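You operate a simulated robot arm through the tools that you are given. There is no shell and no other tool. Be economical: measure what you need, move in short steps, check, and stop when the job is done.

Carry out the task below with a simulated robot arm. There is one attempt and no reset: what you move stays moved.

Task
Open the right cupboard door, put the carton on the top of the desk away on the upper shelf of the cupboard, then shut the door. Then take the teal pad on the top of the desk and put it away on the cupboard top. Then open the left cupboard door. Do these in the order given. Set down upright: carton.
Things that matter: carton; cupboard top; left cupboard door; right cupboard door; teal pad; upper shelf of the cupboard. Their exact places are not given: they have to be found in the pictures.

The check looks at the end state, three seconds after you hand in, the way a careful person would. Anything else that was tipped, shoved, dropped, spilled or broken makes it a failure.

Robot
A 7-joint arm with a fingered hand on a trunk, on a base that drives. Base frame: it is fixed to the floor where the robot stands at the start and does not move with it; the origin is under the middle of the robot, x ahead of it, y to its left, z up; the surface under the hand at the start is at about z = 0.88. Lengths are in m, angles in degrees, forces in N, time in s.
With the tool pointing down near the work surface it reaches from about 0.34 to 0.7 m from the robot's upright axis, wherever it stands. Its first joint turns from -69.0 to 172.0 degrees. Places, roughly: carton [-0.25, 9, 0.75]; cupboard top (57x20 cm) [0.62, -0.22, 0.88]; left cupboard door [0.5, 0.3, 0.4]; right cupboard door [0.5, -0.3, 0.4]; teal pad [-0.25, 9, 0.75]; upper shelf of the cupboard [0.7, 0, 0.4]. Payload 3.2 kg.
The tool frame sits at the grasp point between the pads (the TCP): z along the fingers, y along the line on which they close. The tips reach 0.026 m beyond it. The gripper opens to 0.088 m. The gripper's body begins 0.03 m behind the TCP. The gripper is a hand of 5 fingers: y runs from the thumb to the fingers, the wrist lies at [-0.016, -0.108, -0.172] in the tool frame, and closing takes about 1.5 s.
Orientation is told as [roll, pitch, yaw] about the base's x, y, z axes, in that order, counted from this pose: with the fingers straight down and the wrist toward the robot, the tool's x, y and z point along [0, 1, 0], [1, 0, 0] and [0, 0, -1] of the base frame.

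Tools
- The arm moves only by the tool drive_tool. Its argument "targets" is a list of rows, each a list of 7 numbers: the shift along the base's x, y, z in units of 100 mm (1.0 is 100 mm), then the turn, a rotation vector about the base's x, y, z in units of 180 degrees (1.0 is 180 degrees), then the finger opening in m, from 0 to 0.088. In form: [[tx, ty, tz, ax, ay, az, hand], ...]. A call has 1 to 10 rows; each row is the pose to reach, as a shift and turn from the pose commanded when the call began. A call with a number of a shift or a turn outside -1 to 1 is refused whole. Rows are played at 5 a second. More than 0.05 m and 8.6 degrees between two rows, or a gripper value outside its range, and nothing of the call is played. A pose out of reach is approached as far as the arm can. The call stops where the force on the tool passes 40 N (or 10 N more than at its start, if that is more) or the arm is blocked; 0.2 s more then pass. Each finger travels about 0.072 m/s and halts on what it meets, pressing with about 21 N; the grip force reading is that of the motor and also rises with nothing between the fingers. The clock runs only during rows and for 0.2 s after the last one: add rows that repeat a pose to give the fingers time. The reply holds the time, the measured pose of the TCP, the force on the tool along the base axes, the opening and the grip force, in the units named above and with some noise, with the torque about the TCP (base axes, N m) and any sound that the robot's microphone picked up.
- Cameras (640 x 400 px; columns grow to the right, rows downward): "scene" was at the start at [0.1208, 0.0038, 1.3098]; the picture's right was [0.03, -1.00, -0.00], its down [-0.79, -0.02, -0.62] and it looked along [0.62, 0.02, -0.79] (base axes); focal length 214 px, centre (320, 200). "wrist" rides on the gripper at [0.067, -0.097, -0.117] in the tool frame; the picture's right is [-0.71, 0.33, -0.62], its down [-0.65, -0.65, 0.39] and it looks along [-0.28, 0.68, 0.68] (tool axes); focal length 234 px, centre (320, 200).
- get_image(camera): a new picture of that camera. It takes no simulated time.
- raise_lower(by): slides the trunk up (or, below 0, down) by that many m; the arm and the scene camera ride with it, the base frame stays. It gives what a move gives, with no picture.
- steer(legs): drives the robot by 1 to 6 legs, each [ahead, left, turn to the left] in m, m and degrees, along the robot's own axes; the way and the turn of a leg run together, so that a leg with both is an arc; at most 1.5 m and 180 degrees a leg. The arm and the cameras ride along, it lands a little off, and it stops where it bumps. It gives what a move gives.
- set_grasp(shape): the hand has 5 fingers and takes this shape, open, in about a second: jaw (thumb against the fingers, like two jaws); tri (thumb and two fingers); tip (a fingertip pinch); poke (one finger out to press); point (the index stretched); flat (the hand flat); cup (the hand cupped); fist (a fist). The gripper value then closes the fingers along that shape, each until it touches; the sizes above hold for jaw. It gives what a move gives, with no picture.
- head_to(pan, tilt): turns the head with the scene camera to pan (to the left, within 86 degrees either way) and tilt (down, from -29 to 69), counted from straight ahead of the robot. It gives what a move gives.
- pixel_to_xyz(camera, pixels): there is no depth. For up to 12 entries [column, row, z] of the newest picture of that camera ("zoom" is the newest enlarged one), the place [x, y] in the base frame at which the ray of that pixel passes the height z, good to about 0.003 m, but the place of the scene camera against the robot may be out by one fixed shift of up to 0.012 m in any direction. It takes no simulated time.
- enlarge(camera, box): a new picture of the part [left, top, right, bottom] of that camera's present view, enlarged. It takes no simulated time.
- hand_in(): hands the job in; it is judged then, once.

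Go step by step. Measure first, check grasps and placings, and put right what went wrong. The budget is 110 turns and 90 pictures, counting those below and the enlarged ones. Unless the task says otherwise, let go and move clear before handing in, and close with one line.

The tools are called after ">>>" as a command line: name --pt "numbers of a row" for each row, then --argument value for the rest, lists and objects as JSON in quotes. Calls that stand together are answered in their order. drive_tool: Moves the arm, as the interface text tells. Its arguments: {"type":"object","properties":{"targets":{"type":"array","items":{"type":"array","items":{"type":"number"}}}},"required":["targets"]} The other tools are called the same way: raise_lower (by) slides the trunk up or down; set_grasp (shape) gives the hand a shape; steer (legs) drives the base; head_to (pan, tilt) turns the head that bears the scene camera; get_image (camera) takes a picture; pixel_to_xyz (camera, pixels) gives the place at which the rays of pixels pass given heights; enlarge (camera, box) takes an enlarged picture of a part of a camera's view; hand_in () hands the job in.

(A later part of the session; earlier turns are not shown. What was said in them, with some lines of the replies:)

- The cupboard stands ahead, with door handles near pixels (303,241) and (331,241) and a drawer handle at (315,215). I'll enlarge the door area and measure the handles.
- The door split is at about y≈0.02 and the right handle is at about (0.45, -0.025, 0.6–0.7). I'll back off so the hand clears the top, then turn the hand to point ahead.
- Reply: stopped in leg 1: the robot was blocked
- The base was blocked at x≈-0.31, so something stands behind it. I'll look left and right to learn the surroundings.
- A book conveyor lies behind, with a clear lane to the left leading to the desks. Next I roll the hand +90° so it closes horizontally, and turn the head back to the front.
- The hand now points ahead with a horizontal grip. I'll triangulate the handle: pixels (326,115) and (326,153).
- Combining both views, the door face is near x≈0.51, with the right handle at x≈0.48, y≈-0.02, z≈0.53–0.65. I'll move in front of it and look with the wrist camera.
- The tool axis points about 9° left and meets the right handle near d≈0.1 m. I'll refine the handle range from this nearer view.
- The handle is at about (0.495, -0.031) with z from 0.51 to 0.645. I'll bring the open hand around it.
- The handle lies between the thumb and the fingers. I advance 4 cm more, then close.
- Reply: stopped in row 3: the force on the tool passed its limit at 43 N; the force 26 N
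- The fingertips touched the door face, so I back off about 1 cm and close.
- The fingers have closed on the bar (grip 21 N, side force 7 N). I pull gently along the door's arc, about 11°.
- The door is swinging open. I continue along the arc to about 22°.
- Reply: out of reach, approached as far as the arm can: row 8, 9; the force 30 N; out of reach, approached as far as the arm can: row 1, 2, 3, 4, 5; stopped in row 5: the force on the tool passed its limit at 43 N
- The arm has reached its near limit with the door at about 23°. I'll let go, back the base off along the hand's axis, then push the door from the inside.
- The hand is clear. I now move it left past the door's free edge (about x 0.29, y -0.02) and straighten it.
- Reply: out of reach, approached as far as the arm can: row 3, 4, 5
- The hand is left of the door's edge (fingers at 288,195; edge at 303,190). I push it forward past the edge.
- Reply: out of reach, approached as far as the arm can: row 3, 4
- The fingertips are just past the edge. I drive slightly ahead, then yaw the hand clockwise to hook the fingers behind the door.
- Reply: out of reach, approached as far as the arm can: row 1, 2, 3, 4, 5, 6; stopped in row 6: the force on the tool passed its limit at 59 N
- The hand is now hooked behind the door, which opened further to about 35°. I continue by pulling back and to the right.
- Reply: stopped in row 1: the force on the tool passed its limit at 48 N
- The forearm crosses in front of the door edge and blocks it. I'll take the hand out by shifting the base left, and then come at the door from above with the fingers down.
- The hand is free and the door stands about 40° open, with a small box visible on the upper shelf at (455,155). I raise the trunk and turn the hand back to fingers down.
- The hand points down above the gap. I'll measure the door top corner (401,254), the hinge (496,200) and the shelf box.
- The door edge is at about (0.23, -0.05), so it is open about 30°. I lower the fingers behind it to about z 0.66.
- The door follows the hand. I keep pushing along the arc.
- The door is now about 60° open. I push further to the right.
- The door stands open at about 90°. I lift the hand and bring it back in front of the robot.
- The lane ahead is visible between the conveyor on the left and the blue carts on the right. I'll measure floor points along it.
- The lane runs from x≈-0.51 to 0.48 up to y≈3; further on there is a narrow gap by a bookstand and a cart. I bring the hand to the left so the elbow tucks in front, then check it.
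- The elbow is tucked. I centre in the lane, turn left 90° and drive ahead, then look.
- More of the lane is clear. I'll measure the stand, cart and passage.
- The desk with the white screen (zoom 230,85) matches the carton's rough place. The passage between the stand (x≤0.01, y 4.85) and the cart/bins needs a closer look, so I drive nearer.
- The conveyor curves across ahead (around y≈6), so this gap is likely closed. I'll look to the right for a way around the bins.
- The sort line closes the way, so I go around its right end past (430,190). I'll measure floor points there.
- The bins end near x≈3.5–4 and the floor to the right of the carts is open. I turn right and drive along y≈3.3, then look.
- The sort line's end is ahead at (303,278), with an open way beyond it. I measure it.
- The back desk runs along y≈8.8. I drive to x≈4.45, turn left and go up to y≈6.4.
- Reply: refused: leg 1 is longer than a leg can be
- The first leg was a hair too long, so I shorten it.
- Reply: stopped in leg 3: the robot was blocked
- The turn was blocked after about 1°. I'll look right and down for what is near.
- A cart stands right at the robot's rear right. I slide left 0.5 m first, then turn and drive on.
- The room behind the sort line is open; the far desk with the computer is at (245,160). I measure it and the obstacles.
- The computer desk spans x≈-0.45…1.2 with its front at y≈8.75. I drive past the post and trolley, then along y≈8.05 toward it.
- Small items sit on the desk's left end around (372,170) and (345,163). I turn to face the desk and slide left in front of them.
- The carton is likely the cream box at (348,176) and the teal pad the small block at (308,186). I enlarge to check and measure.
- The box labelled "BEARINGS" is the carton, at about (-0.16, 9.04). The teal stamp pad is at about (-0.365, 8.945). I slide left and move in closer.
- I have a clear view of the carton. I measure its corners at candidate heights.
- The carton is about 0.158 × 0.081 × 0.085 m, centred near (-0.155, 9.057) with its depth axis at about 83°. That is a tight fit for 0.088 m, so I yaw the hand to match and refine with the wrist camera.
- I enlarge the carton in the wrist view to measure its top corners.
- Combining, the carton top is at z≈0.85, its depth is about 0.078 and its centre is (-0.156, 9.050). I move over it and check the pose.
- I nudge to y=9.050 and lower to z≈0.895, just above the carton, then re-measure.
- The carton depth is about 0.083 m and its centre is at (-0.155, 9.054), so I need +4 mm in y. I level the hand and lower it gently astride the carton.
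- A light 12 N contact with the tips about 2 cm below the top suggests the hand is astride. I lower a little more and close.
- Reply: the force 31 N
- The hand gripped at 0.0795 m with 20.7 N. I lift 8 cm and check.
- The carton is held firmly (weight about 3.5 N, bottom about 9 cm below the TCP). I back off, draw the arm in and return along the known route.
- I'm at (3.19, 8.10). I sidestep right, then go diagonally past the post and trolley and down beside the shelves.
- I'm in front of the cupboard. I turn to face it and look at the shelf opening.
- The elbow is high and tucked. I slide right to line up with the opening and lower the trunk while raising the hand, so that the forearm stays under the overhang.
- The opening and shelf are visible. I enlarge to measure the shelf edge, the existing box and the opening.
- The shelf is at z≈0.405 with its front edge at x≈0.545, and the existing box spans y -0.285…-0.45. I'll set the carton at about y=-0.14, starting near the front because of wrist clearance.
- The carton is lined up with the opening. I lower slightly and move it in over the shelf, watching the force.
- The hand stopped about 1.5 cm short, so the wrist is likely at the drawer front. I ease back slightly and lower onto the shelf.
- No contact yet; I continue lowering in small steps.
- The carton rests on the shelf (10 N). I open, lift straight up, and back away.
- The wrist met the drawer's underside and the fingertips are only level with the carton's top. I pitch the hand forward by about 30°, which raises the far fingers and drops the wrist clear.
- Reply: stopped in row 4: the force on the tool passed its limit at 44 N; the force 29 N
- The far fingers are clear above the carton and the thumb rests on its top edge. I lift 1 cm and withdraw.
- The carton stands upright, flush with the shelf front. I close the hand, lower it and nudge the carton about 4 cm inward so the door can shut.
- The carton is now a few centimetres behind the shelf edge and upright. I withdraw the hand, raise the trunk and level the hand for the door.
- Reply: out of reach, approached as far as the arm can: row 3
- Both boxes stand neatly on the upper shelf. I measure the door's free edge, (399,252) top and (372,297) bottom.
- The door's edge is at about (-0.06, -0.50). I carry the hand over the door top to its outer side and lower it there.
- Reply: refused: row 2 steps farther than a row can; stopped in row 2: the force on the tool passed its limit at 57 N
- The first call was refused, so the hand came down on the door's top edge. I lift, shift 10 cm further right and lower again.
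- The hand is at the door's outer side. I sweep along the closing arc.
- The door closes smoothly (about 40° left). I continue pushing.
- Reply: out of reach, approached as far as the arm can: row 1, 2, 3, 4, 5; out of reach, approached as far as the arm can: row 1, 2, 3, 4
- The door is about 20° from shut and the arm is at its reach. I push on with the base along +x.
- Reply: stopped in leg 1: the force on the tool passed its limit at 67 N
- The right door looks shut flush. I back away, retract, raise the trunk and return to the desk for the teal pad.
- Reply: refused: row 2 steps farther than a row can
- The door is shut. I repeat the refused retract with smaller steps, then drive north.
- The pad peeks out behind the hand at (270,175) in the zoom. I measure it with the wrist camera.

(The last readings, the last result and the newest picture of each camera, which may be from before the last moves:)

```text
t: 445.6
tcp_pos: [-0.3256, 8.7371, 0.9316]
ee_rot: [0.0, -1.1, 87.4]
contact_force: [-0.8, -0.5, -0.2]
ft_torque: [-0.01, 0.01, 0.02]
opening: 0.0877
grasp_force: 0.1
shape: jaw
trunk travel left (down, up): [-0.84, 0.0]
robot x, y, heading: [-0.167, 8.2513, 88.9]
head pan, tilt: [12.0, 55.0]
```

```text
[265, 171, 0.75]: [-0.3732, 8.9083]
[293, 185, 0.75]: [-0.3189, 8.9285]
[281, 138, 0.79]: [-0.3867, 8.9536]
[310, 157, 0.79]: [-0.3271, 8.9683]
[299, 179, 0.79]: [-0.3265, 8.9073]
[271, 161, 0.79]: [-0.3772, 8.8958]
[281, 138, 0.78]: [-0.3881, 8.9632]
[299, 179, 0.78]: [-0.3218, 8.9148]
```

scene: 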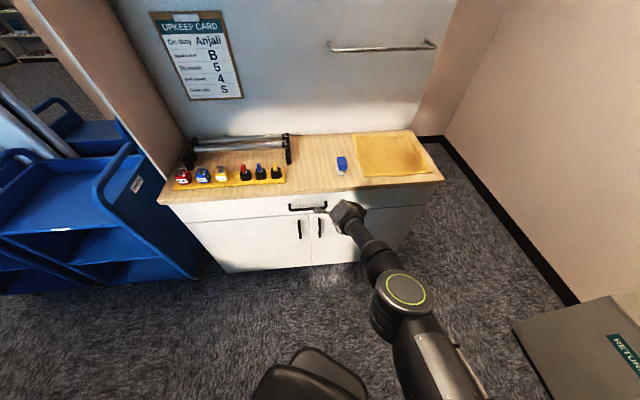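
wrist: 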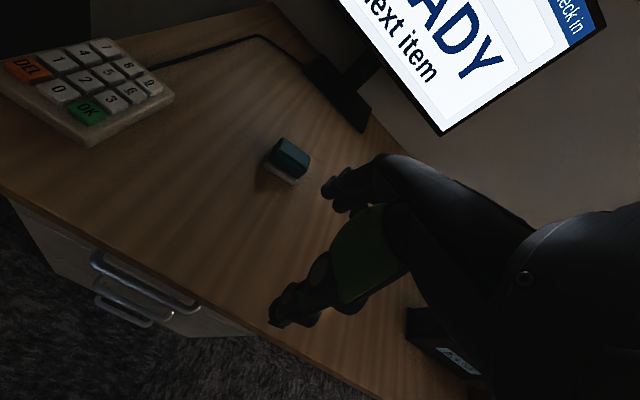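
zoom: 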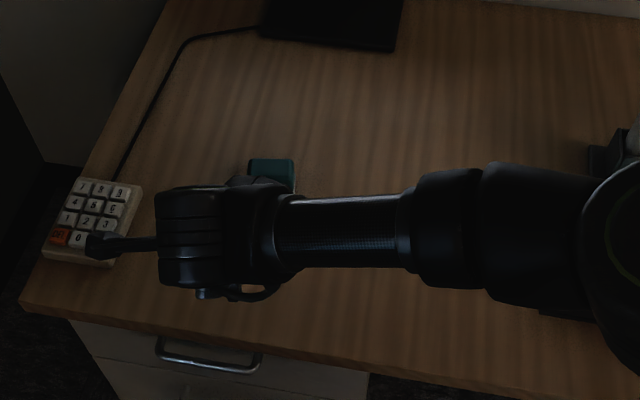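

The pad is about 0.067 × 0.048 × 0.04 m, centred near (-0.357, 8.942) and turned about +9°. I move over it with matching yaw.

>>> steer --legs '[[0.12, 0, 0]]'

>>> drive_tool --pt "-0.1 0.3 0 0 0 0.03 0.088" --pt "-0.2 0.6 0 0 0 0.06 0.088" --pt "-0.27 0.86 0 0 0 0.06 0.088" --pt "-0.27 0.86 -0.3 0 0 0.06 0.088" --pt "-0.27 0.86 -0.6 0 0 0.06 0.088" --pt "-0.27 0.86 -0.8 0 0 0.06 0.088" --pt "-0.27 0.86 -0.8 0 0 0.06 0.088"

>>> enlarge --camera "wrist" --box '[200, 150, 400, 330]'

```text
t: 446.8
tcp_pos: [-0.3244, 8.855, 0.9328]
ee_rot: [0.0, -1.1, 87.4]
contact_force: [0.0, 0.2, -0.1]
ft_torque: [-0.01, -0.02, 0.01]
opening: 0.0878
grasp_force: 0.1
shape: jaw
trunk travel left (down, up): [-0.84, 0.0]
robot x, y, heading: [-0.1675, 8.3735, 88.5]
head pan, tilt: [12.0, 55.0]
```

```text
t: 448.4
tcp_pos: [-0.3503, 8.9401, 0.853]
ee_rot: [0.0, -0.9, 98.3]
contact_force: [0.4, 0.3, -0.4]
ft_torque: [0.02, 0.01, -0.01]
opening: 0.0877
grasp_force: 0.1
shape: jaw
trunk travel left (down, up): [-0.84, 0.0]
robot x, y, heading: [-0.1663, 8.3692, 88.3]
head pan, tilt: [12.0, 55.0]
```

```text
2.22 times, centred on (300, 240) of wrist
```

zoom: 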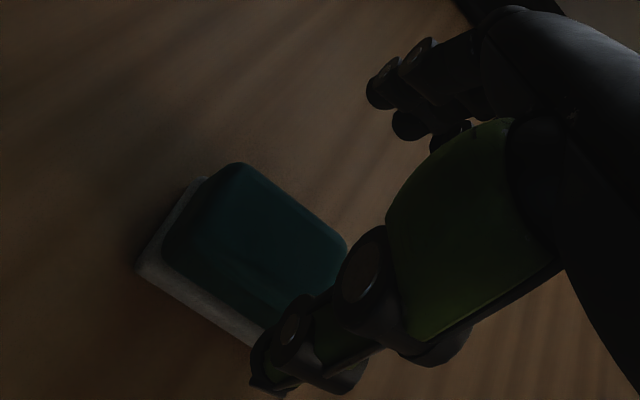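

>>> pixel_to_xyz --camera "zoom" --pixels '[[138, 266, 0.752], [250, 346, 0.752], [195, 178, 0.765], [237, 163, 0.79], [346, 240, 0.79], [165, 243, 0.79], [320, 350, 0.827]]'

```text
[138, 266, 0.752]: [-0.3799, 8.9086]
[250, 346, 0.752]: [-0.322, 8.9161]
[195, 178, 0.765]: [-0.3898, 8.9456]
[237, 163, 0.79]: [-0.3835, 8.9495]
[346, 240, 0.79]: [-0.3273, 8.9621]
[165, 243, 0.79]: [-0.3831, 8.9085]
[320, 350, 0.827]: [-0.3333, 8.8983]
```

The pad's centre is about (-0.353, 8.936), nearly under the hand. I lower astride it and close.

>>> drive_tool --pt "-0.03 -0.03 -0.2 0 0 0 0.088" --pt "-0.03 -0.03 -0.4 0 0 0 0.088" --pt "-0.03 -0.03 -0.55 0 0 0 0.088" --pt "-0.03 -0.03 -0.66 0 0 0 0.088" --pt "-0.03 -0.03 -0.66 0 0 0 0.07" --pt "-0.03 -0.03 -0.66 0 0 0 0.05" --pt "-0.03 -0.03 -0.66 0 0 0 0.03" --pt "-0.03 -0.03 -0.66 0 0 0 0.015" --pt "-0.03 -0.03 -0.66 0 0 0 0.01" --pt "-0.03 -0.03 -0.66 0 0 0 0.01"

>>> drive_tool --pt "0 0 0.2 0 0 0 0.01" --pt "0 0 0.5 0 0 0 0.01" --pt "0 0 0.8 0 0 0 0.01" --pt "0 0 1.0 0 0 0 0.01" --pt "0 0 1.0 0 0 0 0.01"

>>> get_image --camera "wrist"

```text
t: 450.8
tcp_pos: [-0.3185, 8.9451, 0.7891]
ee_rot: [-1.2, -1.3, 96.2]
contact_force: [0.1, -0.6, 0.4]
ft_torque: [-0.02, 0.02, 0.02]
opening: 0.0084
grasp_force: 21.3
shape: jaw
out of reach, approached as far as the arm can: row 3, 4, 5, 6, 7, 8, 9, 10
trunk travel left (down, up): [-0.84, 0.0]
robot x, y, heading: [-0.1651, 8.373, 89.0]
head pan, tilt: [12.0, 55.0]
stopped in row 10: the arm was blocked; the commanded pose is now the measured one
```

```text
t: 452.0
tcp_pos: [-0.3211, 8.9444, 0.8872]
ee_rot: [-1.1, -1.2, 96.3]
contact_force: [0.2, 0.1, -0.5]
ft_torque: [-0.01, 0.0, -0.04]
opening: 0.0083
grasp_force: 21.0
shape: jaw
trunk travel left (down, up): [-0.84, 0.0]
robot x, y, heading: [-0.166, 8.3679, 88.7]
head pan, tilt: [12.0, 55.0]
```

```text
9 pictures are left
```

wrist: 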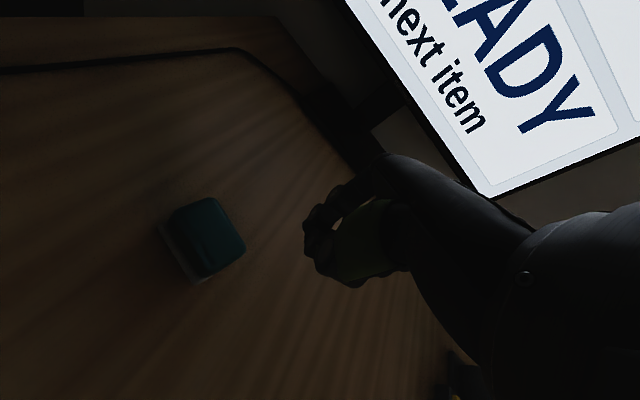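

The arm was out of reach there and closed beside the pad (opening 8 mm), leaving the pad on the desk, slightly turned. I measure its present place.

>>> pixel_to_xyz --camera "wrist" --pixels '[[158, 226, 0.752], [192, 283, 0.752], [171, 211, 0.787], [214, 198, 0.787], [245, 243, 0.787], [203, 277, 0.787], [208, 238, 0.787], [208, 238, 0.77]]'

>>> enlarge --camera "wrist" --box '[140, 170, 270, 300]'

```text
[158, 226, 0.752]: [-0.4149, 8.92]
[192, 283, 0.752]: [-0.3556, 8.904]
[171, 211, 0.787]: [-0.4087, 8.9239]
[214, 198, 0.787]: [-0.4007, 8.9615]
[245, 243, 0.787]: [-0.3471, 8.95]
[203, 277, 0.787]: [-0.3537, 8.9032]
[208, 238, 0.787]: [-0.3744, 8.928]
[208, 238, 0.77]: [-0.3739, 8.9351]
```

```text
3.08 times, centred on (205, 235) of wrist
```

zoom: 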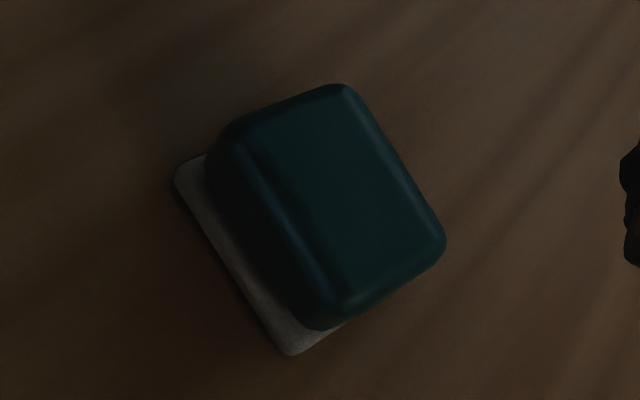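

The pad is now at about (-0.377, 8.934), turned to about -15°. I slide the base left and lower the trunk so that it is well within reach, and set yaw 75°.

>>> steer --legs '[[0, 0.17, 0]]'

>>> drive_tool --pt "0.2 0 0.2 0 0 -0.03 0.05" --pt "0.4 0 0.4 0 0 -0.06 0.088" --pt "0.6 -0.05 0.6 0 0 -0.09 0.088" --pt "0.8 -0.1 0.8 0 0 -0.117 0.088" --pt "0.8 -0.1 0.8 0 0 -0.117 0.088"

>>> raise_lower --by -0.1

```text
t: 453.5
tcp_pos: [-0.4889, 8.9472, 0.8878]
ee_rot: [-1.1, -1.3, 96.6]
contact_force: [-0.6, 0.8, 0.4]
ft_torque: [0.02, -0.05, 0.02]
opening: 0.0082
grasp_force: 21.0
shape: jaw
trunk travel left (down, up): [-0.84, 0.0]
robot x, y, heading: [-0.3338, 8.3768, 88.8]
head pan, tilt: [12.0, 55.0]
```

```text
t: 454.7
tcp_pos: [-0.4098, 8.9386, 0.9687]
ee_rot: [-1.1, -1.1, 75.4]
contact_force: [0.0, -0.1, -0.9]
ft_torque: [0.01, 0.01, -0.02]
opening: 0.088
grasp_force: 0.0
shape: jaw
trunk travel left (down, up): [-0.84, 0.0]
robot x, y, heading: [-0.337, 8.3757, 88.7]
head pan, tilt: [12.0, 55.0]
```

```text
t: 456.0
tcp_pos: [-0.4088, 8.9382, 0.8685]
ee_rot: [-1.1, -1.2, 75.5]
contact_force: [-0.2, -0.1, -0.1]
ft_torque: [-0.02, -0.01, 0.02]
opening: 0.0877
grasp_force: 0.1
shape: jaw
trunk travel left (down, up): [-0.74, 0.1]
robot x, y, heading: [-0.3372, 8.3774, 88.9]
head pan, tilt: [12.0, 55.0]
```

>>> drive_tool --pt "0.32 -0.04 0 0.006 0.006 0 0.088" --pt "0.32 -0.04 -0.2 0.006 0.006 0 0.088" --pt "0.32 -0.04 -0.3 0.006 0.006 0 0.088" --pt "0.32 -0.04 -0.3 0.006 0.006 0 0.088"

```text
t: 457.0
tcp_pos: [-0.3777, 8.9337, 0.8394]
ee_rot: [0.2, -2.0, 75.5]
contact_force: [-0.1, 0.0, -0.1]
ft_torque: [0.0, -0.05, 0.01]
opening: 0.0879
grasp_force: 0.1
shape: jaw
trunk travel left (down, up): [-0.74, 0.1]
robot x, y, heading: [-0.3376, 8.3758, 88.9]
head pan, tilt: [12.0, 55.0]
```

The hand is exactly over the pad and within reach. I lower to z≈0.787 and close.

>>> drive_tool --pt "0 0 -0.2 0 0 0 0.088" --pt "0 0 -0.4 0 0 0 0.088" --pt "0 0 -0.52 0 0 0 0.088" --pt "0 0 -0.52 0 0 0 0.088" --pt "0 0 -0.52 0 0 0 0.07" --pt "0 0 -0.52 0 0 0 0.055" --pt "0 0 -0.52 0 0 0 0.04" --pt "0 0 -0.52 0 0 0 0.03" --pt "0 0 -0.52 0 0 0 0.02" --pt "0 0 -0.52 0 0 0 0.02"

```text
t: 459.2
tcp_pos: [-0.3775, 8.932, 0.7888]
ee_rot: [0.4, -2.1, 75.3]
contact_force: [-1.1, -1.7, 6.5]
ft_torque: [-0.28, 0.11, 0.01]
opening: 0.0408
grasp_force: 20.8
shape: jaw
trunk travel left (down, up): [-0.74, 0.1]
robot x, y, heading: [-0.335, 8.3748, 88.7]
head pan, tilt: [12.0, 55.0]
```

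The hand gripped at 0.041 m with 21 N. I lift with the trunk and arm.

>>> drive_tool --pt "0 0 0.2 0 0 0 0.02" --pt "0 0 0.4 0 0 0 0.02" --pt "0 0 0.6 0 0 0 0.02" --pt "0 0 0.9 0 0 0 0.02"

>>> raise_lower --by 0.1

>>> get_image --camera "wrist"

```text
t: 460.2
tcp_pos: [-0.3757, 8.9344, 0.8773]
ee_rot: [0.1, -2.0, 75.5]
contact_force: [0.3, -0.3, -0.1]
ft_torque: [-0.02, -0.02, 0.02]
opening: 0.0403
grasp_force: 21.3
shape: jaw
trunk travel left (down, up): [-0.74, 0.1]
robot x, y, heading: [-0.3373, 8.3724, 88.9]
head pan, tilt: [12.0, 55.0]
```

```text
t: 461.5
tcp_pos: [-0.3761, 8.9349, 0.9762]
ee_rot: [0.2, -2.0, 75.4]
contact_force: [-1.5, -0.1, -0.4]
ft_torque: [-0.01, 0.01, -0.02]
opening: 0.0404
grasp_force: 21.1
shape: jaw
trunk travel left (down, up): [-0.84, 0.0]
robot x, y, heading: [-0.336, 8.3756, 89.0]
head pan, tilt: [12.0, 55.0]
```

```text
7 pictures are left
```

wrist: 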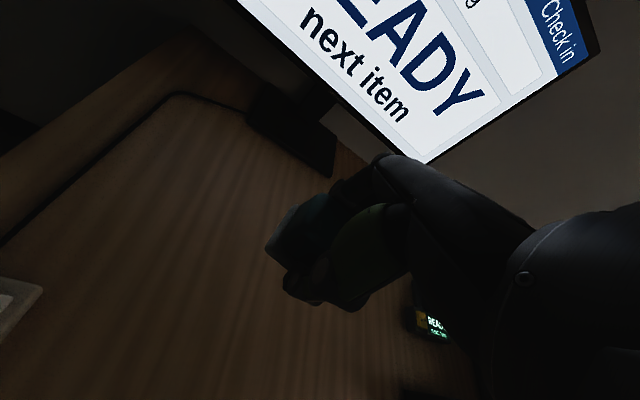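

The pad is in the hand. I return along the same route.

>>> steer --legs '[[-0.44, 0, 0]]'

>>> drive_tool --pt "0 -0.3 0 0 0 0 0.02" --pt "0 -0.6 0 0 0 0 0.02" --pt "0 -0.95 0 0 0 0 0.02"

>>> steer --legs '[[0, 0, -89.5], [1.45, 0, 0], [1.45, 0, 0], [0.6, 0, 0]]'

```text
t: 464.2
tcp_pos: [-0.3837, 8.4911, 0.9764]
ee_rot: [0.1, -2.1, 75.0]
contact_force: [1.6, -0.4, -1.5]
ft_torque: [-0.01, -0.02, 0.05]
opening: 0.0403
grasp_force: 21.3
shape: jaw
trunk travel left (down, up): [-0.84, 0.0]
robot x, y, heading: [-0.3455, 7.9313, 88.3]
head pan, tilt: [12.0, 55.0]
```

```text
t: 465.0
tcp_pos: [-0.3844, 8.3937, 0.9759]
ee_rot: [0.4, -2.1, 75.0]
contact_force: [-0.2, -0.1, 0.7]
ft_torque: [0.02, 0.02, 0.01]
opening: 0.0405
grasp_force: 20.8
shape: jaw
trunk travel left (down, up): [-0.84, 0.0]
robot x, y, heading: [-0.348, 7.9308, 88.4]
head pan, tilt: [12.0, 55.0]
```

```text
t: 485.9
tcp_pos: [3.652, 7.9683, 0.9762]
ee_rot: [0.3, -2.1, -15.0]
contact_force: [0.1, 0.6, -0.7]
ft_torque: [0.0, -0.01, 0.01]
opening: 0.0404
grasp_force: 21.0
shape: jaw
trunk travel left (down, up): [-0.84, 0.0]
robot x, y, heading: [3.1862, 7.9307, -1.5]
head pan, tilt: [12.0, 55.0]
```

>>> steer --legs '[[0, -0.14, 0], [0, 0, -48.5], [1.4, 0, 0], [0.4, 0, 0], [0, 0, -40]]'

```text
t: 500.0
tcp_pos: [4.4272, 5.9471, 0.9757]
ee_rot: [0.2, -2.0, -102.9]
contact_force: [-0.1, -0.6, -0.2]
ft_torque: [0.0, 0.0, 0.0]
opening: 0.0403
grasp_force: 20.8
shape: jaw
trunk travel left (down, up): [-0.84, 0.0]
robot x, y, heading: [4.3694, 6.4117, -89.2]
head pan, tilt: [12.0, 55.0]
```

>>> steer --legs '[[1.3, 0, 0], [1.2, 0, 0], [0, 0, -90.5], [0, 0.45, 0]]'

```text
t: 518.5
tcp_pos: [3.9116, 3.4217, 0.9759]
ee_rot: [0.2, -2.0, 165.3]
contact_force: [0.4, -0.4, -0.1]
ft_torque: [-0.02, -0.01, 0.05]
opening: 0.0398
grasp_force: 20.3
shape: jaw
trunk travel left (down, up): [-0.84, 0.0]
robot x, y, heading: [4.3758, 3.4583, 178.7]
head pan, tilt: [12.0, 55.0]
```

>>> steer --legs '[[0.05, 0.03, 1.8], [1.45, 0, 0], [1.45, 0, 0], [1.3, 0, 0], [0, 0, 89.5]]'

```text
t: 542.9
tcp_pos: [0.1754, 2.9754, 0.9751]
ee_rot: [0.2, -2.0, -105.2]
contact_force: [0.3, 0.2, -0.8]
ft_torque: [0.01, 0.0, 0.04]
opening: 0.0398
grasp_force: 20.9
shape: jaw
trunk travel left (down, up): [-0.84, 0.0]
robot x, y, heading: [0.1371, 3.4413, -91.5]
head pan, tilt: [12.0, 55.0]
```

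>>> steer --legs '[[1.4, -0.1, 0], [1.4, -0.05, 0], [0.5, 0, 0], [0, 0, 91.5]]'

>>> head_to --pan 0 --tilt 52

>>> get_image --camera "scene"

```text
t: 562.9
tcp_pos: [0.3198, 0.2082, 0.9759]
ee_rot: [0.3, -2.0, -13.1]
contact_force: [-0.2, 0.6, 0.0]
ft_torque: [-0.03, 0.03, 0.03]
opening: 0.0393
grasp_force: 21.2
shape: jaw
trunk travel left (down, up): [-0.84, 0.0]
robot x, y, heading: [-0.1429, 0.1569, 0.5]
head pan, tilt: [12.0, 55.0]
```

```text
t: 563.6
tcp_pos: [0.319, 0.208, 0.9754]
ee_rot: [0.3, -2.1, -13.2]
contact_force: [0.3, -0.1, -0.1]
ft_torque: [0.02, 0.0, 0.0]
opening: 0.0395
grasp_force: 20.9
shape: jaw
trunk travel left (down, up): [-0.84, 0.0]
robot x, y, heading: [-0.1456, 0.1525, 0.0]
head pan, tilt: [0.0, 52.0]
```

```text
6 pictures are left
```

scene: 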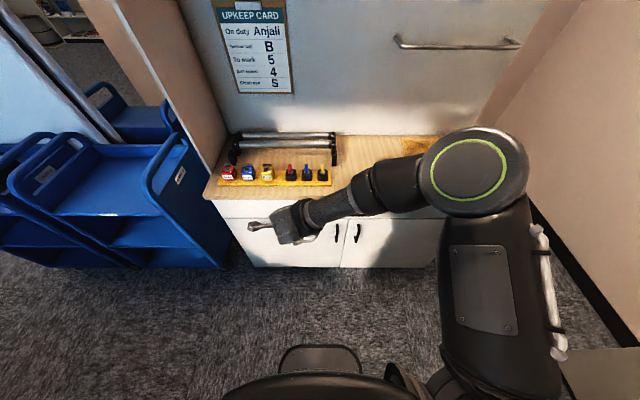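

I check the tray's right end (331,186) and the rollers' end (336,166) to choose a free spot.

>>> pixel_to_xyz --camera "scene" --pixels '[[331, 186, 0.88], [336, 166, 0.88], [335, 140, 0.9], [345, 195, 0.88], [338, 230, 0.65], [336, 245, 0.55]]'

```text
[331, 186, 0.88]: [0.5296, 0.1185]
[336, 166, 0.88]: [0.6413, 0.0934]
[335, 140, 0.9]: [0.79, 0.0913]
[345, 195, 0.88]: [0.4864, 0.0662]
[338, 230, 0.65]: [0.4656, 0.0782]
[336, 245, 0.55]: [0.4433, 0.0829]
```

>>> steer --legs '[[0, -0.228, 0], [0.2, 0, 0]]'

>>> drive_tool --pt "0.2 0 0 0 0.005 0.03 0.02" --pt "0.4 0 0 0 0.01 0.06 0.02" --pt "0.6 0 0 0 0.011 0.073 0.02" --pt "0.8 0 0 0 0.011 0.073 0.02" --pt "0.8 0 -0.2 0 0.011 0.073 0.02" --pt "0.8 0 -0.4 0 0.011 0.073 0.02" --pt "0.8 0 -0.4 0 0.011 0.073 0.02"

```text
t: 566.6
tcp_pos: [0.5224, -0.0213, 0.9749]
ee_rot: [0.1, -1.9, -13.2]
contact_force: [0.3, -0.2, -0.5]
ft_torque: [0.03, 0.0, 0.0]
opening: 0.0396
grasp_force: 20.6
shape: jaw
trunk travel left (down, up): [-0.84, 0.0]
robot x, y, heading: [0.0587, -0.0724, 0.2]
head pan, tilt: [0.0, 52.0]
```

```text
t: 568.2
tcp_pos: [0.6029, -0.0214, 0.9367]
ee_rot: [0.0, -0.1, -0.1]
contact_force: [0.5, 0.9, -0.3]
ft_torque: [-0.04, -0.02, 0.04]
opening: 0.0397
grasp_force: 20.7
shape: jaw
trunk travel left (down, up): [-0.84, 0.0]
robot x, y, heading: [0.0598, -0.0761, 0.1]
head pan, tilt: [0.0, 52.0]
```

The pad's bottom is about 2 cm above the top. I lower gently until contact.

>>> drive_tool --pt "0 0 -0.06 0 0 0 0.02" --pt "0 0 -0.12 0 0 0 0.02" --pt "0 0 -0.17 0 0 0 0.02" --pt "0 0 -0.2 0 0 0 0.02"

```text
t: 569.2
tcp_pos: [0.6013, -0.0215, 0.9156]
ee_rot: [0.0, 0.0, 0.0]
contact_force: [-0.3, -0.7, -0.7]
ft_torque: [-0.01, -0.01, 0.01]
opening: 0.0395
grasp_force: 20.9
shape: jaw
trunk travel left (down, up): [-0.84, 0.0]
robot x, y, heading: [0.0611, -0.072, 0.1]
head pan, tilt: [0.0, 52.0]
```

>>> drive_tool --pt "0 0 -0.04 0 0 0 0.02" --pt "0 0 -0.08 0 0 0 0.02" --pt "0 0 -0.11 0 0 0 0.02"

```text
t: 570.0
tcp_pos: [0.6025, -0.0215, 0.9071]
ee_rot: [0.1, -0.3, -0.2]
contact_force: [-1.5, -0.1, 12.7]
ft_torque: [-0.06, 0.05, -0.01]
opening: 0.0397
grasp_force: 21.0
shape: jaw
trunk travel left (down, up): [-0.84, 0.0]
robot x, y, heading: [0.0621, -0.0721, 0.2]
head pan, tilt: [0.0, 52.0]
```

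Contact at 13 N: the pad is down. I release, rise and take a look.

>>> drive_tool --pt "0 0 0.02 0 0 0 0.05" --pt "0 0 0.02 0 0 0 0.07" --pt "0 0 0.02 0 0 0 0.088" --pt "0 0 0.02 0 0 0 0.088" --pt "0 0 0.3 0 0 0 0.088" --pt "0 0 0.6 0 0 0 0.088" --pt "0 0 0.95 0 0 0 0.088"

>>> steer --legs '[[-0.3, 0, 0]]'

>>> get_image --camera "scene"

```text
t: 571.6
tcp_pos: [0.6032, -0.0208, 1.0005]
ee_rot: [-0.1, 0.1, 0.0]
contact_force: [-0.4, -0.4, 1.0]
ft_torque: [0.01, 0.01, 0.0]
opening: 0.0878
grasp_force: 0.0
shape: jaw
trunk travel left (down, up): [-0.84, 0.0]
robot x, y, heading: [0.0592, -0.074, 0.1]
head pan, tilt: [0.0, 52.0]
```

```text
t: 573.6
tcp_pos: [0.3015, -0.0224, 0.9991]
ee_rot: [-0.1, 0.0, -0.1]
contact_force: [-0.6, -0.1, 0.6]
ft_torque: [-0.02, 0.03, -0.02]
opening: 0.0877
grasp_force: 0.0
shape: jaw
trunk travel left (down, up): [-0.84, 0.0]
robot x, y, heading: [-0.2435, -0.0716, -0.2]
head pan, tilt: [0.0, 52.0]
```

```text
5 pictures are left
```

scene: 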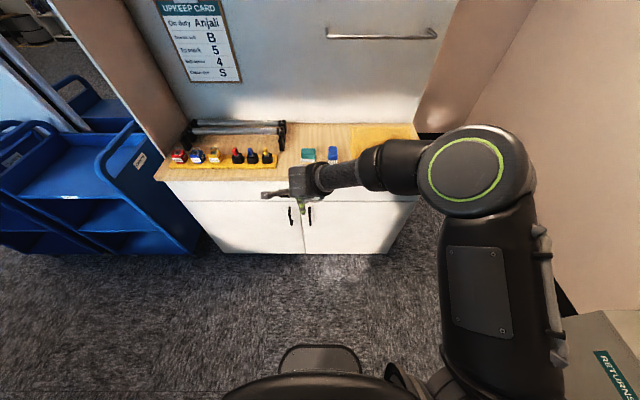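

The teal pad sits upright on the cupboard top at (308,155). Now for the left door: I measure both handles and bring the hand to the horizontal grip pose.

>>> pixel_to_xyz --camera "scene" --pixels '[[290, 215, 0.58], [309, 215, 0.58], [302, 252, 0.08], [290, 215, 0.6], [309, 215, 0.6]]'

>>> drive_tool --pt "0 0 0.1 0 -0.047 0 0.088" --pt "0 0 0.2 0 -0.094 0 0.088" --pt "0 0 0.3 0 -0.141 0 0.088" --pt "0 0 0.4 0 -0.188 0 0.088" --pt "0 0 0.5 0 -0.235 0 0.088" --pt "0 0 0.6 0 -0.282 0 0.088" --pt "0 0 0.7 0 -0.329 0 0.088" --pt "0 0 0.8 0 -0.376 0 0.088" --pt "0 0 0.9 0 -0.423 0 0.088" --pt "0 0 1.0 0 -0.468 0 0.088"

>>> drive_tool --pt "0 0 0 0.047 0 0 0.088" --pt "0 0 0 0.094 0 0 0.088" --pt "0 0 0 0.141 0 0 0.088" --pt "0 0 0 0.188 0 0 0.088" --pt "0 0 0 0.235 0 0 0.088" --pt "0 0 0 0.282 0 0 0.088" --pt "0 0 0 0.329 0 0 0.088" --pt "0 0 0 0.376 0 0 0.088" --pt "0 0 0 0.423 0 0 0.088" --pt "0 0 0 0.47 0 0 0.088"

>>> raise_lower --by -0.52

```text
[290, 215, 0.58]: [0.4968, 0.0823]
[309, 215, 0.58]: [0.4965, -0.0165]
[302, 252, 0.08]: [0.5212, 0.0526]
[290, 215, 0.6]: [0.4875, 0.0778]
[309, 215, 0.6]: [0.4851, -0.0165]
```

```text
t: 575.8
tcp_pos: [0.3009, -0.0221, 1.0988]
ee_rot: [2.3, -84.5, -2.3]
contact_force: [0.3, -0.1, 0.1]
ft_torque: [0.0, -0.01, -0.04]
opening: 0.0881
grasp_force: 0.1
shape: jaw
trunk travel left (down, up): [-0.84, 0.0]
robot x, y, heading: [-0.2444, -0.076, 0.3]
head pan, tilt: [0.0, 52.0]
```

```text
t: 578.0
tcp_pos: [0.3008, -0.0231, 1.0987]
ee_rot: [89.4, -4.9, -84.2]
contact_force: [-0.5, 0.1, -0.8]
ft_torque: [-0.01, 0.0, 0.0]
opening: 0.0879
grasp_force: 0.1
shape: jaw
trunk travel left (down, up): [-0.84, 0.0]
robot x, y, heading: [-0.2421, -0.0746, 0.1]
head pan, tilt: [0.0, 52.0]
```

```text
refused: -0.52 is not a number from -0.4 to 0.4
```

The left handle is at about (0.495, 0.067), with its middle at z≈0.575. I lower the trunk in two steps and line up.

>>> raise_lower --by -0.4

>>> raise_lower --by -0.12

>>> steer --legs '[[0.08, 0.09, 0]]'

>>> drive_tool --pt "0 0 0 0 0 -0.03 0.088" --pt "0 0 0 0 0 -0.03 0.088"

>>> get_image --camera "wrist"

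```text
t: 581.9
tcp_pos: [0.3003, -0.0232, 0.6989]
ee_rot: [89.5, -5.1, -84.2]
contact_force: [0.2, -0.6, 0.1]
ft_torque: [0.02, 0.01, -0.02]
opening: 0.0875
grasp_force: 0.1
shape: jaw
trunk travel left (down, up): [-0.44, 0.4]
robot x, y, heading: [-0.2475, -0.0791, 0.0]
head pan, tilt: [0.0, 52.0]
```

```text
t: 583.4
tcp_pos: [0.3007, -0.0217, 0.5803]
ee_rot: [89.5, -5.1, -84.3]
contact_force: [0.2, -0.4, 0.1]
ft_torque: [-0.03, 0.0, 0.0]
opening: 0.0877
grasp_force: 0.0
shape: jaw
trunk travel left (down, up): [-0.32, 0.52]
robot x, y, heading: [-0.2417, -0.0719, 0.0]
head pan, tilt: [0.0, 52.0]
```

```text
t: 584.6
tcp_pos: [0.3824, 0.066, 0.5792]
ee_rot: [89.4, -5.3, -84.4]
contact_force: [0.7, 0.5, 0.3]
ft_torque: [0.01, 0.03, 0.0]
opening: 0.0878
grasp_force: 0.1
shape: jaw
trunk travel left (down, up): [-0.32, 0.52]
robot x, y, heading: [-0.1631, 0.0187, -0.4]
head pan, tilt: [0.0, 52.0]
```

```text
t: 585.2
tcp_pos: [0.3818, 0.0659, 0.5794]
ee_rot: [89.5, -5.1, -89.8]
contact_force: [-0.9, -0.1, 0.3]
ft_torque: [-0.03, 0.0, 0.01]
opening: 0.0877
grasp_force: 0.1
shape: jaw
trunk travel left (down, up): [-0.32, 0.52]
robot x, y, heading: [-0.1617, 0.0145, -0.0]
head pan, tilt: [0.0, 52.0]
```

```text
4 pictures are left
5 turns are left
```

wrist: 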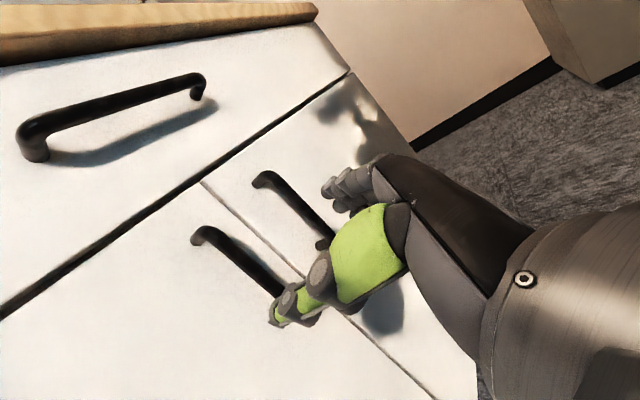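

Only 5 turns remain, so I chain steps. The handle lies about 1 cm left of the hand axis; I approach, close, pull along the mirrored arc, then keep pulling with the base.

>>> drive_tool --pt "0.3 0.08 0 0 0 0 0.088" --pt "0.6 0.08 0 0 0 0 0.088" --pt "0.8 0.08 0 0 0 0 0.088" --pt "0.91 0.08 0 0 0 0 0.088" --pt "0.91 0.08 0 0 0 0 0.088"

>>> drive_tool --pt "0 0 0 0 0 0 0.07" --pt "0 0 0 0 0 0 0.05" --pt "0 0 0 0 0 0 0.03" --pt "0 0 0 0 0 0 0.01" --pt "0 0 0 0 0 0 0" --pt "0 0 0 0 0 0 0" --pt "0 0 0 0 0 0 0" --pt "0 0 0 0 0 0 0"

>>> drive_tool --pt "-0.11 0.001 0 0 0 -0.007 0" --pt "-0.22 0.005 0 0 0 -0.014 0" --pt "-0.33 0.015 0 0 0 -0.021 0" --pt "-0.44 0.025 0 0 0 -0.028 0" --pt "-0.55 0.04 0 0 0 -0.035 0" --pt "-0.66 0.055 0 0 0 -0.042 0" --pt "-0.77 0.075 0 0 0 -0.049 0" --pt "-0.88 0.1 0 0 0 -0.056 0" --pt "-0.98 0.12 0 0 0 -0.062 0"

>>> drive_tool --pt "-0.11 0.04 0 0 0 -0.007 0" --pt "-0.22 0.07 0 0 0 -0.014 0" --pt "-0.33 0.1 0 0 0 -0.021 0" --pt "-0.44 0.13 0 0 0 -0.028 0" --pt "-0.55 0.17 0 0 0 -0.036 0" --pt "-0.66 0.21 0 0 0 -0.043 0" --pt "-0.75 0.25 0 0 0 -0.05 0"

>>> steer --legs '[[-0.045, 0.02, 0], [-0.045, 0.024, 0]]'

>>> get_image --camera "scene"

```text
t: 586.4
tcp_pos: [0.4732, 0.0748, 0.5789]
ee_rot: [89.5, -5.3, -89.8]
contact_force: [-0.3, -0.5, 0.1]
ft_torque: [0.04, -0.01, 0.02]
opening: 0.0879
grasp_force: 0.2
shape: jaw
trunk travel left (down, up): [-0.32, 0.52]
robot x, y, heading: [-0.1634, 0.0136, -0.1]
head pan, tilt: [0.0, 52.0]
```

```text
t: 588.2
tcp_pos: [0.4737, 0.0743, 0.5792]
ee_rot: [89.4, -5.2, -89.8]
contact_force: [-0.4, -0.5, 0.2]
ft_torque: [-0.13, 0.06, -0.04]
opening: 0.0027
grasp_force: 20.5
shape: jaw
trunk travel left (down, up): [-0.32, 0.52]
robot x, y, heading: [-0.162, 0.0113, 0.0]
head pan, tilt: [0.0, 52.0]
```

```text
t: 590.2
tcp_pos: [0.379, 0.0838, 0.5803]
ee_rot: [89.3, -5.1, -100.1]
contact_force: [7.0, 30.4, 0.5]
ft_torque: [0.06, 0.04, 0.28]
opening: 0.0027
grasp_force: 20.9
shape: jaw
out of reach, approached as far as the arm can: row 9
trunk travel left (down, up): [-0.32, 0.52]
robot x, y, heading: [-0.1646, 0.016, -0.1]
head pan, tilt: [0.0, 52.0]
```

```text
t: 590.8
tcp_pos: [0.3736, 0.077, 0.5817]
ee_rot: [89.1, -5.0, -100.7]
contact_force: [7.7, 31.9, -2.7]
ft_torque: [0.01, 0.01, 0.28]
opening: 0.0018
grasp_force: 21.0
shape: jaw
out of reach, approached as far as the arm can: row 1, 2
trunk travel left (down, up): [-0.32, 0.52]
robot x, y, heading: [-0.1598, 0.0182, 0.3]
head pan, tilt: [0.0, 52.0]
stopped in row 2: the force on the tool passed its limit at 42 N (the readings are from after the stop); the commanded pose is now the measured one
```

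```text
t: 592.2
tcp_pos: [0.2835, 0.1135, 0.5824]
ee_rot: [89.1, -5.0, -101.7]
contact_force: [9.2, 20.2, -4.5]
ft_torque: [0.04, -0.01, 0.08]
opening: 0.0019
grasp_force: 20.4
shape: jaw
trunk travel left (down, up): [-0.32, 0.52]
robot x, y, heading: [-0.2533, 0.0583, 0.1]
head pan, tilt: [0.0, 52.0]
```

```text
3 pictures are left
4 turns are left
```

scene: 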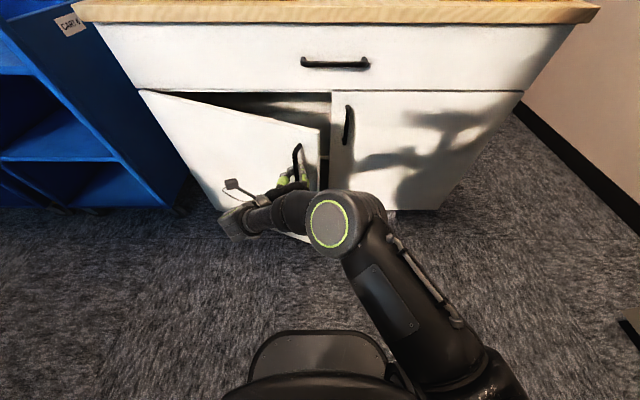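

The door is about 22° open and gripped. I let go, back out, raise, and turn the fingers down. Then I lower them behind the door from above and sweep it open by turning the base left.

>>> drive_tool --pt "0 0 0 0 0 0 0.03" --pt "0 0 0 0 0 0 0.06" --pt "0 0 0 0 0 0 0.088" --pt "0 0 0 0 0 0 0.088" --pt "0 0 0 0 0 0 0.088" --pt "0 0 0 0 0 0 0.088" --pt "0 0 0 0 0 0 0.088"

>>> steer --legs '[[-0.05, 0.01, 0]]'

>>> raise_lower --by 0.28

>>> drive_tool --pt "0 0 0 0 0 0.033 0.05" --pt "0 0 0 0 0 0.066 0.01" --pt "0 0 0 0 0 0.066 0.01"

>>> drive_tool --pt "0 0 0 -0.0257 0.0257 0.0257 0.01" --pt "0 0 0 -0.0513 0.0513 0.0513 0.01" --pt "0 0 0 -0.077 0.077 0.077 0.01" --pt "0 0 0 -0.1026 0.1026 0.1026 0.01" --pt "0 0 0 -0.128 0.128 0.128 0.01" --pt "0 0 0 -0.154 0.154 0.154 0.01" --pt "0 0 0 -0.18 0.18 0.18 0.01" --pt "0 0 0 -0.2053 0.2053 0.2053 0.01"

>>> drive_tool --pt "0 0 0 -0.0257 0.0257 0.0257 0.01" --pt "0 0 0 -0.0513 0.0513 0.0513 0.01" --pt "0 0 0 -0.077 0.077 0.077 0.01" --pt "0 0 0 -0.1026 0.1026 0.1026 0.01" --pt "0 0 0 -0.128 0.128 0.128 0.01" --pt "0 0 0 -0.154 0.154 0.154 0.01" --pt "0 0 0 -0.18 0.18 0.18 0.01"

>>> steer --legs '[[0.08, 0, 0]]'

>>> drive_tool --pt "0.24 -0.24 0 0 0 0 0.01" --pt "0.48 -0.48 0 0 0 0 0.01" --pt "0.7 -0.7 0 0 0 0 0.01" --pt "0.7 -0.7 -0.4 0 0 0 0.01" --pt "0.7 -0.7 -0.8 0 0 0 0.01" --pt "0.7 -0.7 -1.0 0 0 0 0.01" --pt "0.7 -0.7 -1.0 0 0 0 0.01"

>>> drive_tool --pt "0 0 -0.4 0 0 0 0.01" --pt "0 0 -0.8 0 0 0 0.01" --pt "0 0 -1.0 0 0 0 0.01" --pt "0 0 -1.0 0 0 0 0.01"

>>> steer --legs '[[0, 0, 20], [0, 0, 25]]'

>>> get_image --camera "scene"

```text
t: 593.8
tcp_pos: [0.2833, 0.1135, 0.5836]
ee_rot: [89.3, -4.8, -101.7]
contact_force: [0.4, 0.0, 1.0]
ft_torque: [-0.02, -0.01, 0.02]
opening: 0.0876
grasp_force: 0.2
shape: jaw
trunk travel left (down, up): [-0.32, 0.52]
robot x, y, heading: [-0.2493, 0.0603, 0.2]
head pan, tilt: [0.0, 52.0]
```

```text
t: 594.7
tcp_pos: [0.2339, 0.1226, 0.5823]
ee_rot: [89.2, -4.8, -101.6]
contact_force: [-0.7, -0.7, -0.9]
ft_torque: [0.01, 0.0, -0.01]
opening: 0.0877
grasp_force: 0.0
shape: jaw
trunk travel left (down, up): [-0.32, 0.52]
robot x, y, heading: [-0.3028, 0.069, 0.2]
head pan, tilt: [0.0, 52.0]
```

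```text
t: 597.6
tcp_pos: [0.2339, 0.1228, 0.8623]
ee_rot: [89.1, -4.8, -101.6]
contact_force: [-1.1, -0.4, -0.2]
ft_torque: [0.01, -0.01, -0.01]
opening: 0.088
grasp_force: 0.0
shape: jaw
trunk travel left (down, up): [-0.6, 0.24]
robot x, y, heading: [-0.3018, 0.0695, -0.2]
head pan, tilt: [0.0, 52.0]
```

```text
t: 598.4
tcp_pos: [0.2349, 0.1229, 0.8626]
ee_rot: [89.2, -4.7, -89.7]
contact_force: [-0.3, 0.1, 0.0]
ft_torque: [0.0, -0.01, -0.03]
opening: 0.0101
grasp_force: 0.1
shape: jaw
trunk travel left (down, up): [-0.6, 0.24]
robot x, y, heading: [-0.2989, 0.0726, 0.1]
head pan, tilt: [0.0, 52.0]
```

```text
t: 600.2
tcp_pos: [0.2339, 0.1243, 0.8631]
ee_rot: [39.2, -22.3, -37.3]
contact_force: [0.0, -0.7, -0.3]
ft_torque: [-0.02, 0.01, 0.01]
opening: 0.0102
grasp_force: 0.1
shape: jaw
trunk travel left (down, up): [-0.6, 0.24]
robot x, y, heading: [-0.3006, 0.0697, 0.1]
head pan, tilt: [0.0, 52.0]
```

```text
t: 601.8
tcp_pos: [0.2336, 0.1235, 0.862]
ee_rot: [-0.8, 0.4, 4.9]
contact_force: [-0.7, 0.3, 0.2]
ft_torque: [0.0, 0.03, -0.01]
opening: 0.0103
grasp_force: 0.1
shape: jaw
trunk travel left (down, up): [-0.6, 0.24]
robot x, y, heading: [-0.3025, 0.072, 0.1]
head pan, tilt: [0.0, 52.0]
```

```text
t: 602.8
tcp_pos: [0.3132, 0.1217, 0.8628]
ee_rot: [-0.8, 0.3, 4.7]
contact_force: [-0.2, -0.4, -0.7]
ft_torque: [-0.03, 0.02, -0.03]
opening: 0.0103
grasp_force: 0.2
shape: jaw
trunk travel left (down, up): [-0.6, 0.24]
robot x, y, heading: [-0.2215, 0.0687, 0.2]
head pan, tilt: [0.0, 52.0]
```

```text
t: 604.4
tcp_pos: [0.3822, 0.0511, 0.7646]
ee_rot: [-0.8, 0.3, 4.8]
contact_force: [-0.6, 0.2, -0.2]
ft_torque: [0.0, -0.02, 0.02]
opening: 0.0103
grasp_force: 0.1
shape: jaw
trunk travel left (down, up): [-0.6, 0.24]
robot x, y, heading: [-0.2239, 0.0726, 0.2]
head pan, tilt: [0.0, 52.0]
```

```text
t: 605.4
tcp_pos: [0.3817, 0.0522, 0.6641]
ee_rot: [-0.8, 0.4, 4.9]
contact_force: [0.8, -1.2, 0.3]
ft_torque: [-0.02, 0.02, 0.0]
opening: 0.0103
grasp_force: 0.0
shape: jaw
trunk travel left (down, up): [-0.6, 0.24]
robot x, y, heading: [-0.2238, 0.0707, -0.1]
head pan, tilt: [0.0, 52.0]
```

```text
t: 608.2
tcp_pos: [0.2183, 0.4828, 0.6645]
ee_rot: [-0.8, 0.3, 49.8]
contact_force: [-0.6, 0.3, 0.8]
ft_torque: [0.01, 0.03, -0.02]
opening: 0.0099
grasp_force: 0.1
shape: jaw
trunk travel left (down, up): [-0.6, 0.24]
robot x, y, heading: [-0.2216, 0.0692, 45.0]
head pan, tilt: [0.0, 52.0]
```

```text
2 pictures are left
3 turns are left
```

scene: 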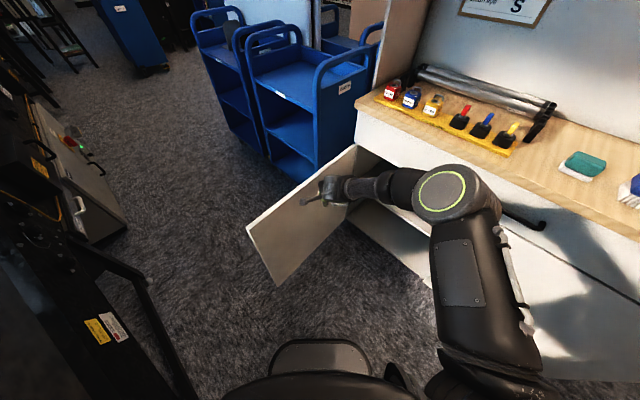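

The left door now stands about 75° open and the pad sits on the top. I nudge it a little further, lift the hand clear, turn back and check the whole scene.

>>> steer --legs '[[0, 0, 7]]'

>>> raise_lower --by 0.24

>>> steer --legs '[[-0.04, 0, 0], [0, 0, -30]]'

>>> head_to --pan -18 --tilt 48

>>> get_image --camera "scene"

```text
t: 609.1
tcp_pos: [0.1637, 0.5341, 0.6642]
ee_rot: [-0.8, 0.3, 56.7]
contact_force: [0.7, -0.4, 0.6]
ft_torque: [0.02, 0.0, 0.03]
opening: 0.01
grasp_force: 0.1
shape: jaw
trunk travel left (down, up): [-0.6, 0.24]
robot x, y, heading: [-0.2225, 0.071, 52.0]
head pan, tilt: [0.0, 52.0]
```

```text
t: 611.6
tcp_pos: [0.1647, 0.5335, 0.9039]
ee_rot: [-0.8, 0.3, 56.7]
contact_force: [0.0, -0.6, -0.4]
ft_torque: [-0.02, -0.03, 0.02]
opening: 0.0099
grasp_force: 0.1
shape: jaw
trunk travel left (down, up): [-0.84, 0.0]
robot x, y, heading: [-0.2237, 0.0707, 51.9]
head pan, tilt: [0.0, 52.0]
```

```text
t: 612.8
tcp_pos: [0.149, 0.5017, 0.9035]
ee_rot: [-0.8, 0.3, 56.3]
contact_force: [-0.4, -0.3, 0.4]
ft_torque: [-0.03, 0.01, 0.02]
opening: 0.0101
grasp_force: 0.0
shape: jaw
trunk travel left (down, up): [-0.84, 0.0]
robot x, y, heading: [-0.2434, 0.0404, 51.5]
head pan, tilt: [0.0, 52.0]
stopped in leg 2: the robot was blocked; the commanded pose is now the measured one
```

```text
t: 613.6
tcp_pos: [0.1475, 0.5022, 0.9042]
ee_rot: [-0.9, 0.2, 56.3]
contact_force: [0.0, 0.2, -0.6]
ft_torque: [0.04, 0.01, 0.02]
opening: 0.0102
grasp_force: 0.1
shape: jaw
trunk travel left (down, up): [-0.84, 0.0]
robot x, y, heading: [-0.2421, 0.0381, 51.7]
head pan, tilt: [-18.0, 48.0]
```

```text
1 pictures are left
2 turns are left
```

scene: 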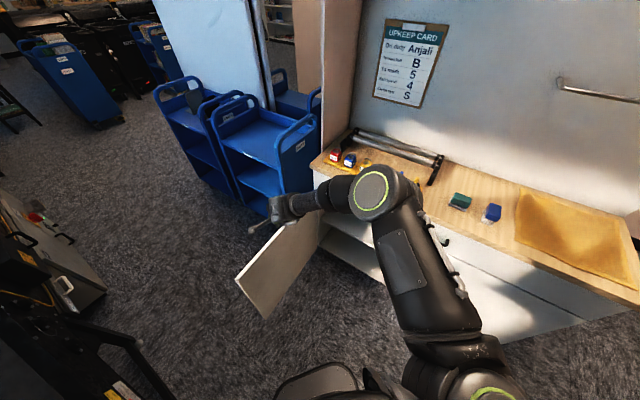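

The left door stands wide open, the right door is shut, the pad is on the cupboard top at (460,202), and the hand is clear above the door. I hand in.

>>> hand_in

```text
The job is handed in.
```

The job is handed in. The carton stands upright on the upper shelf behind the shut right door, the teal pad is on the cupboard top, and the left door is open. The pad was nudged once on the desk before I got hold of it, and the base bumped the conveyor twice and the book cart by the shelves once; I saw nothing tipped or displaced.
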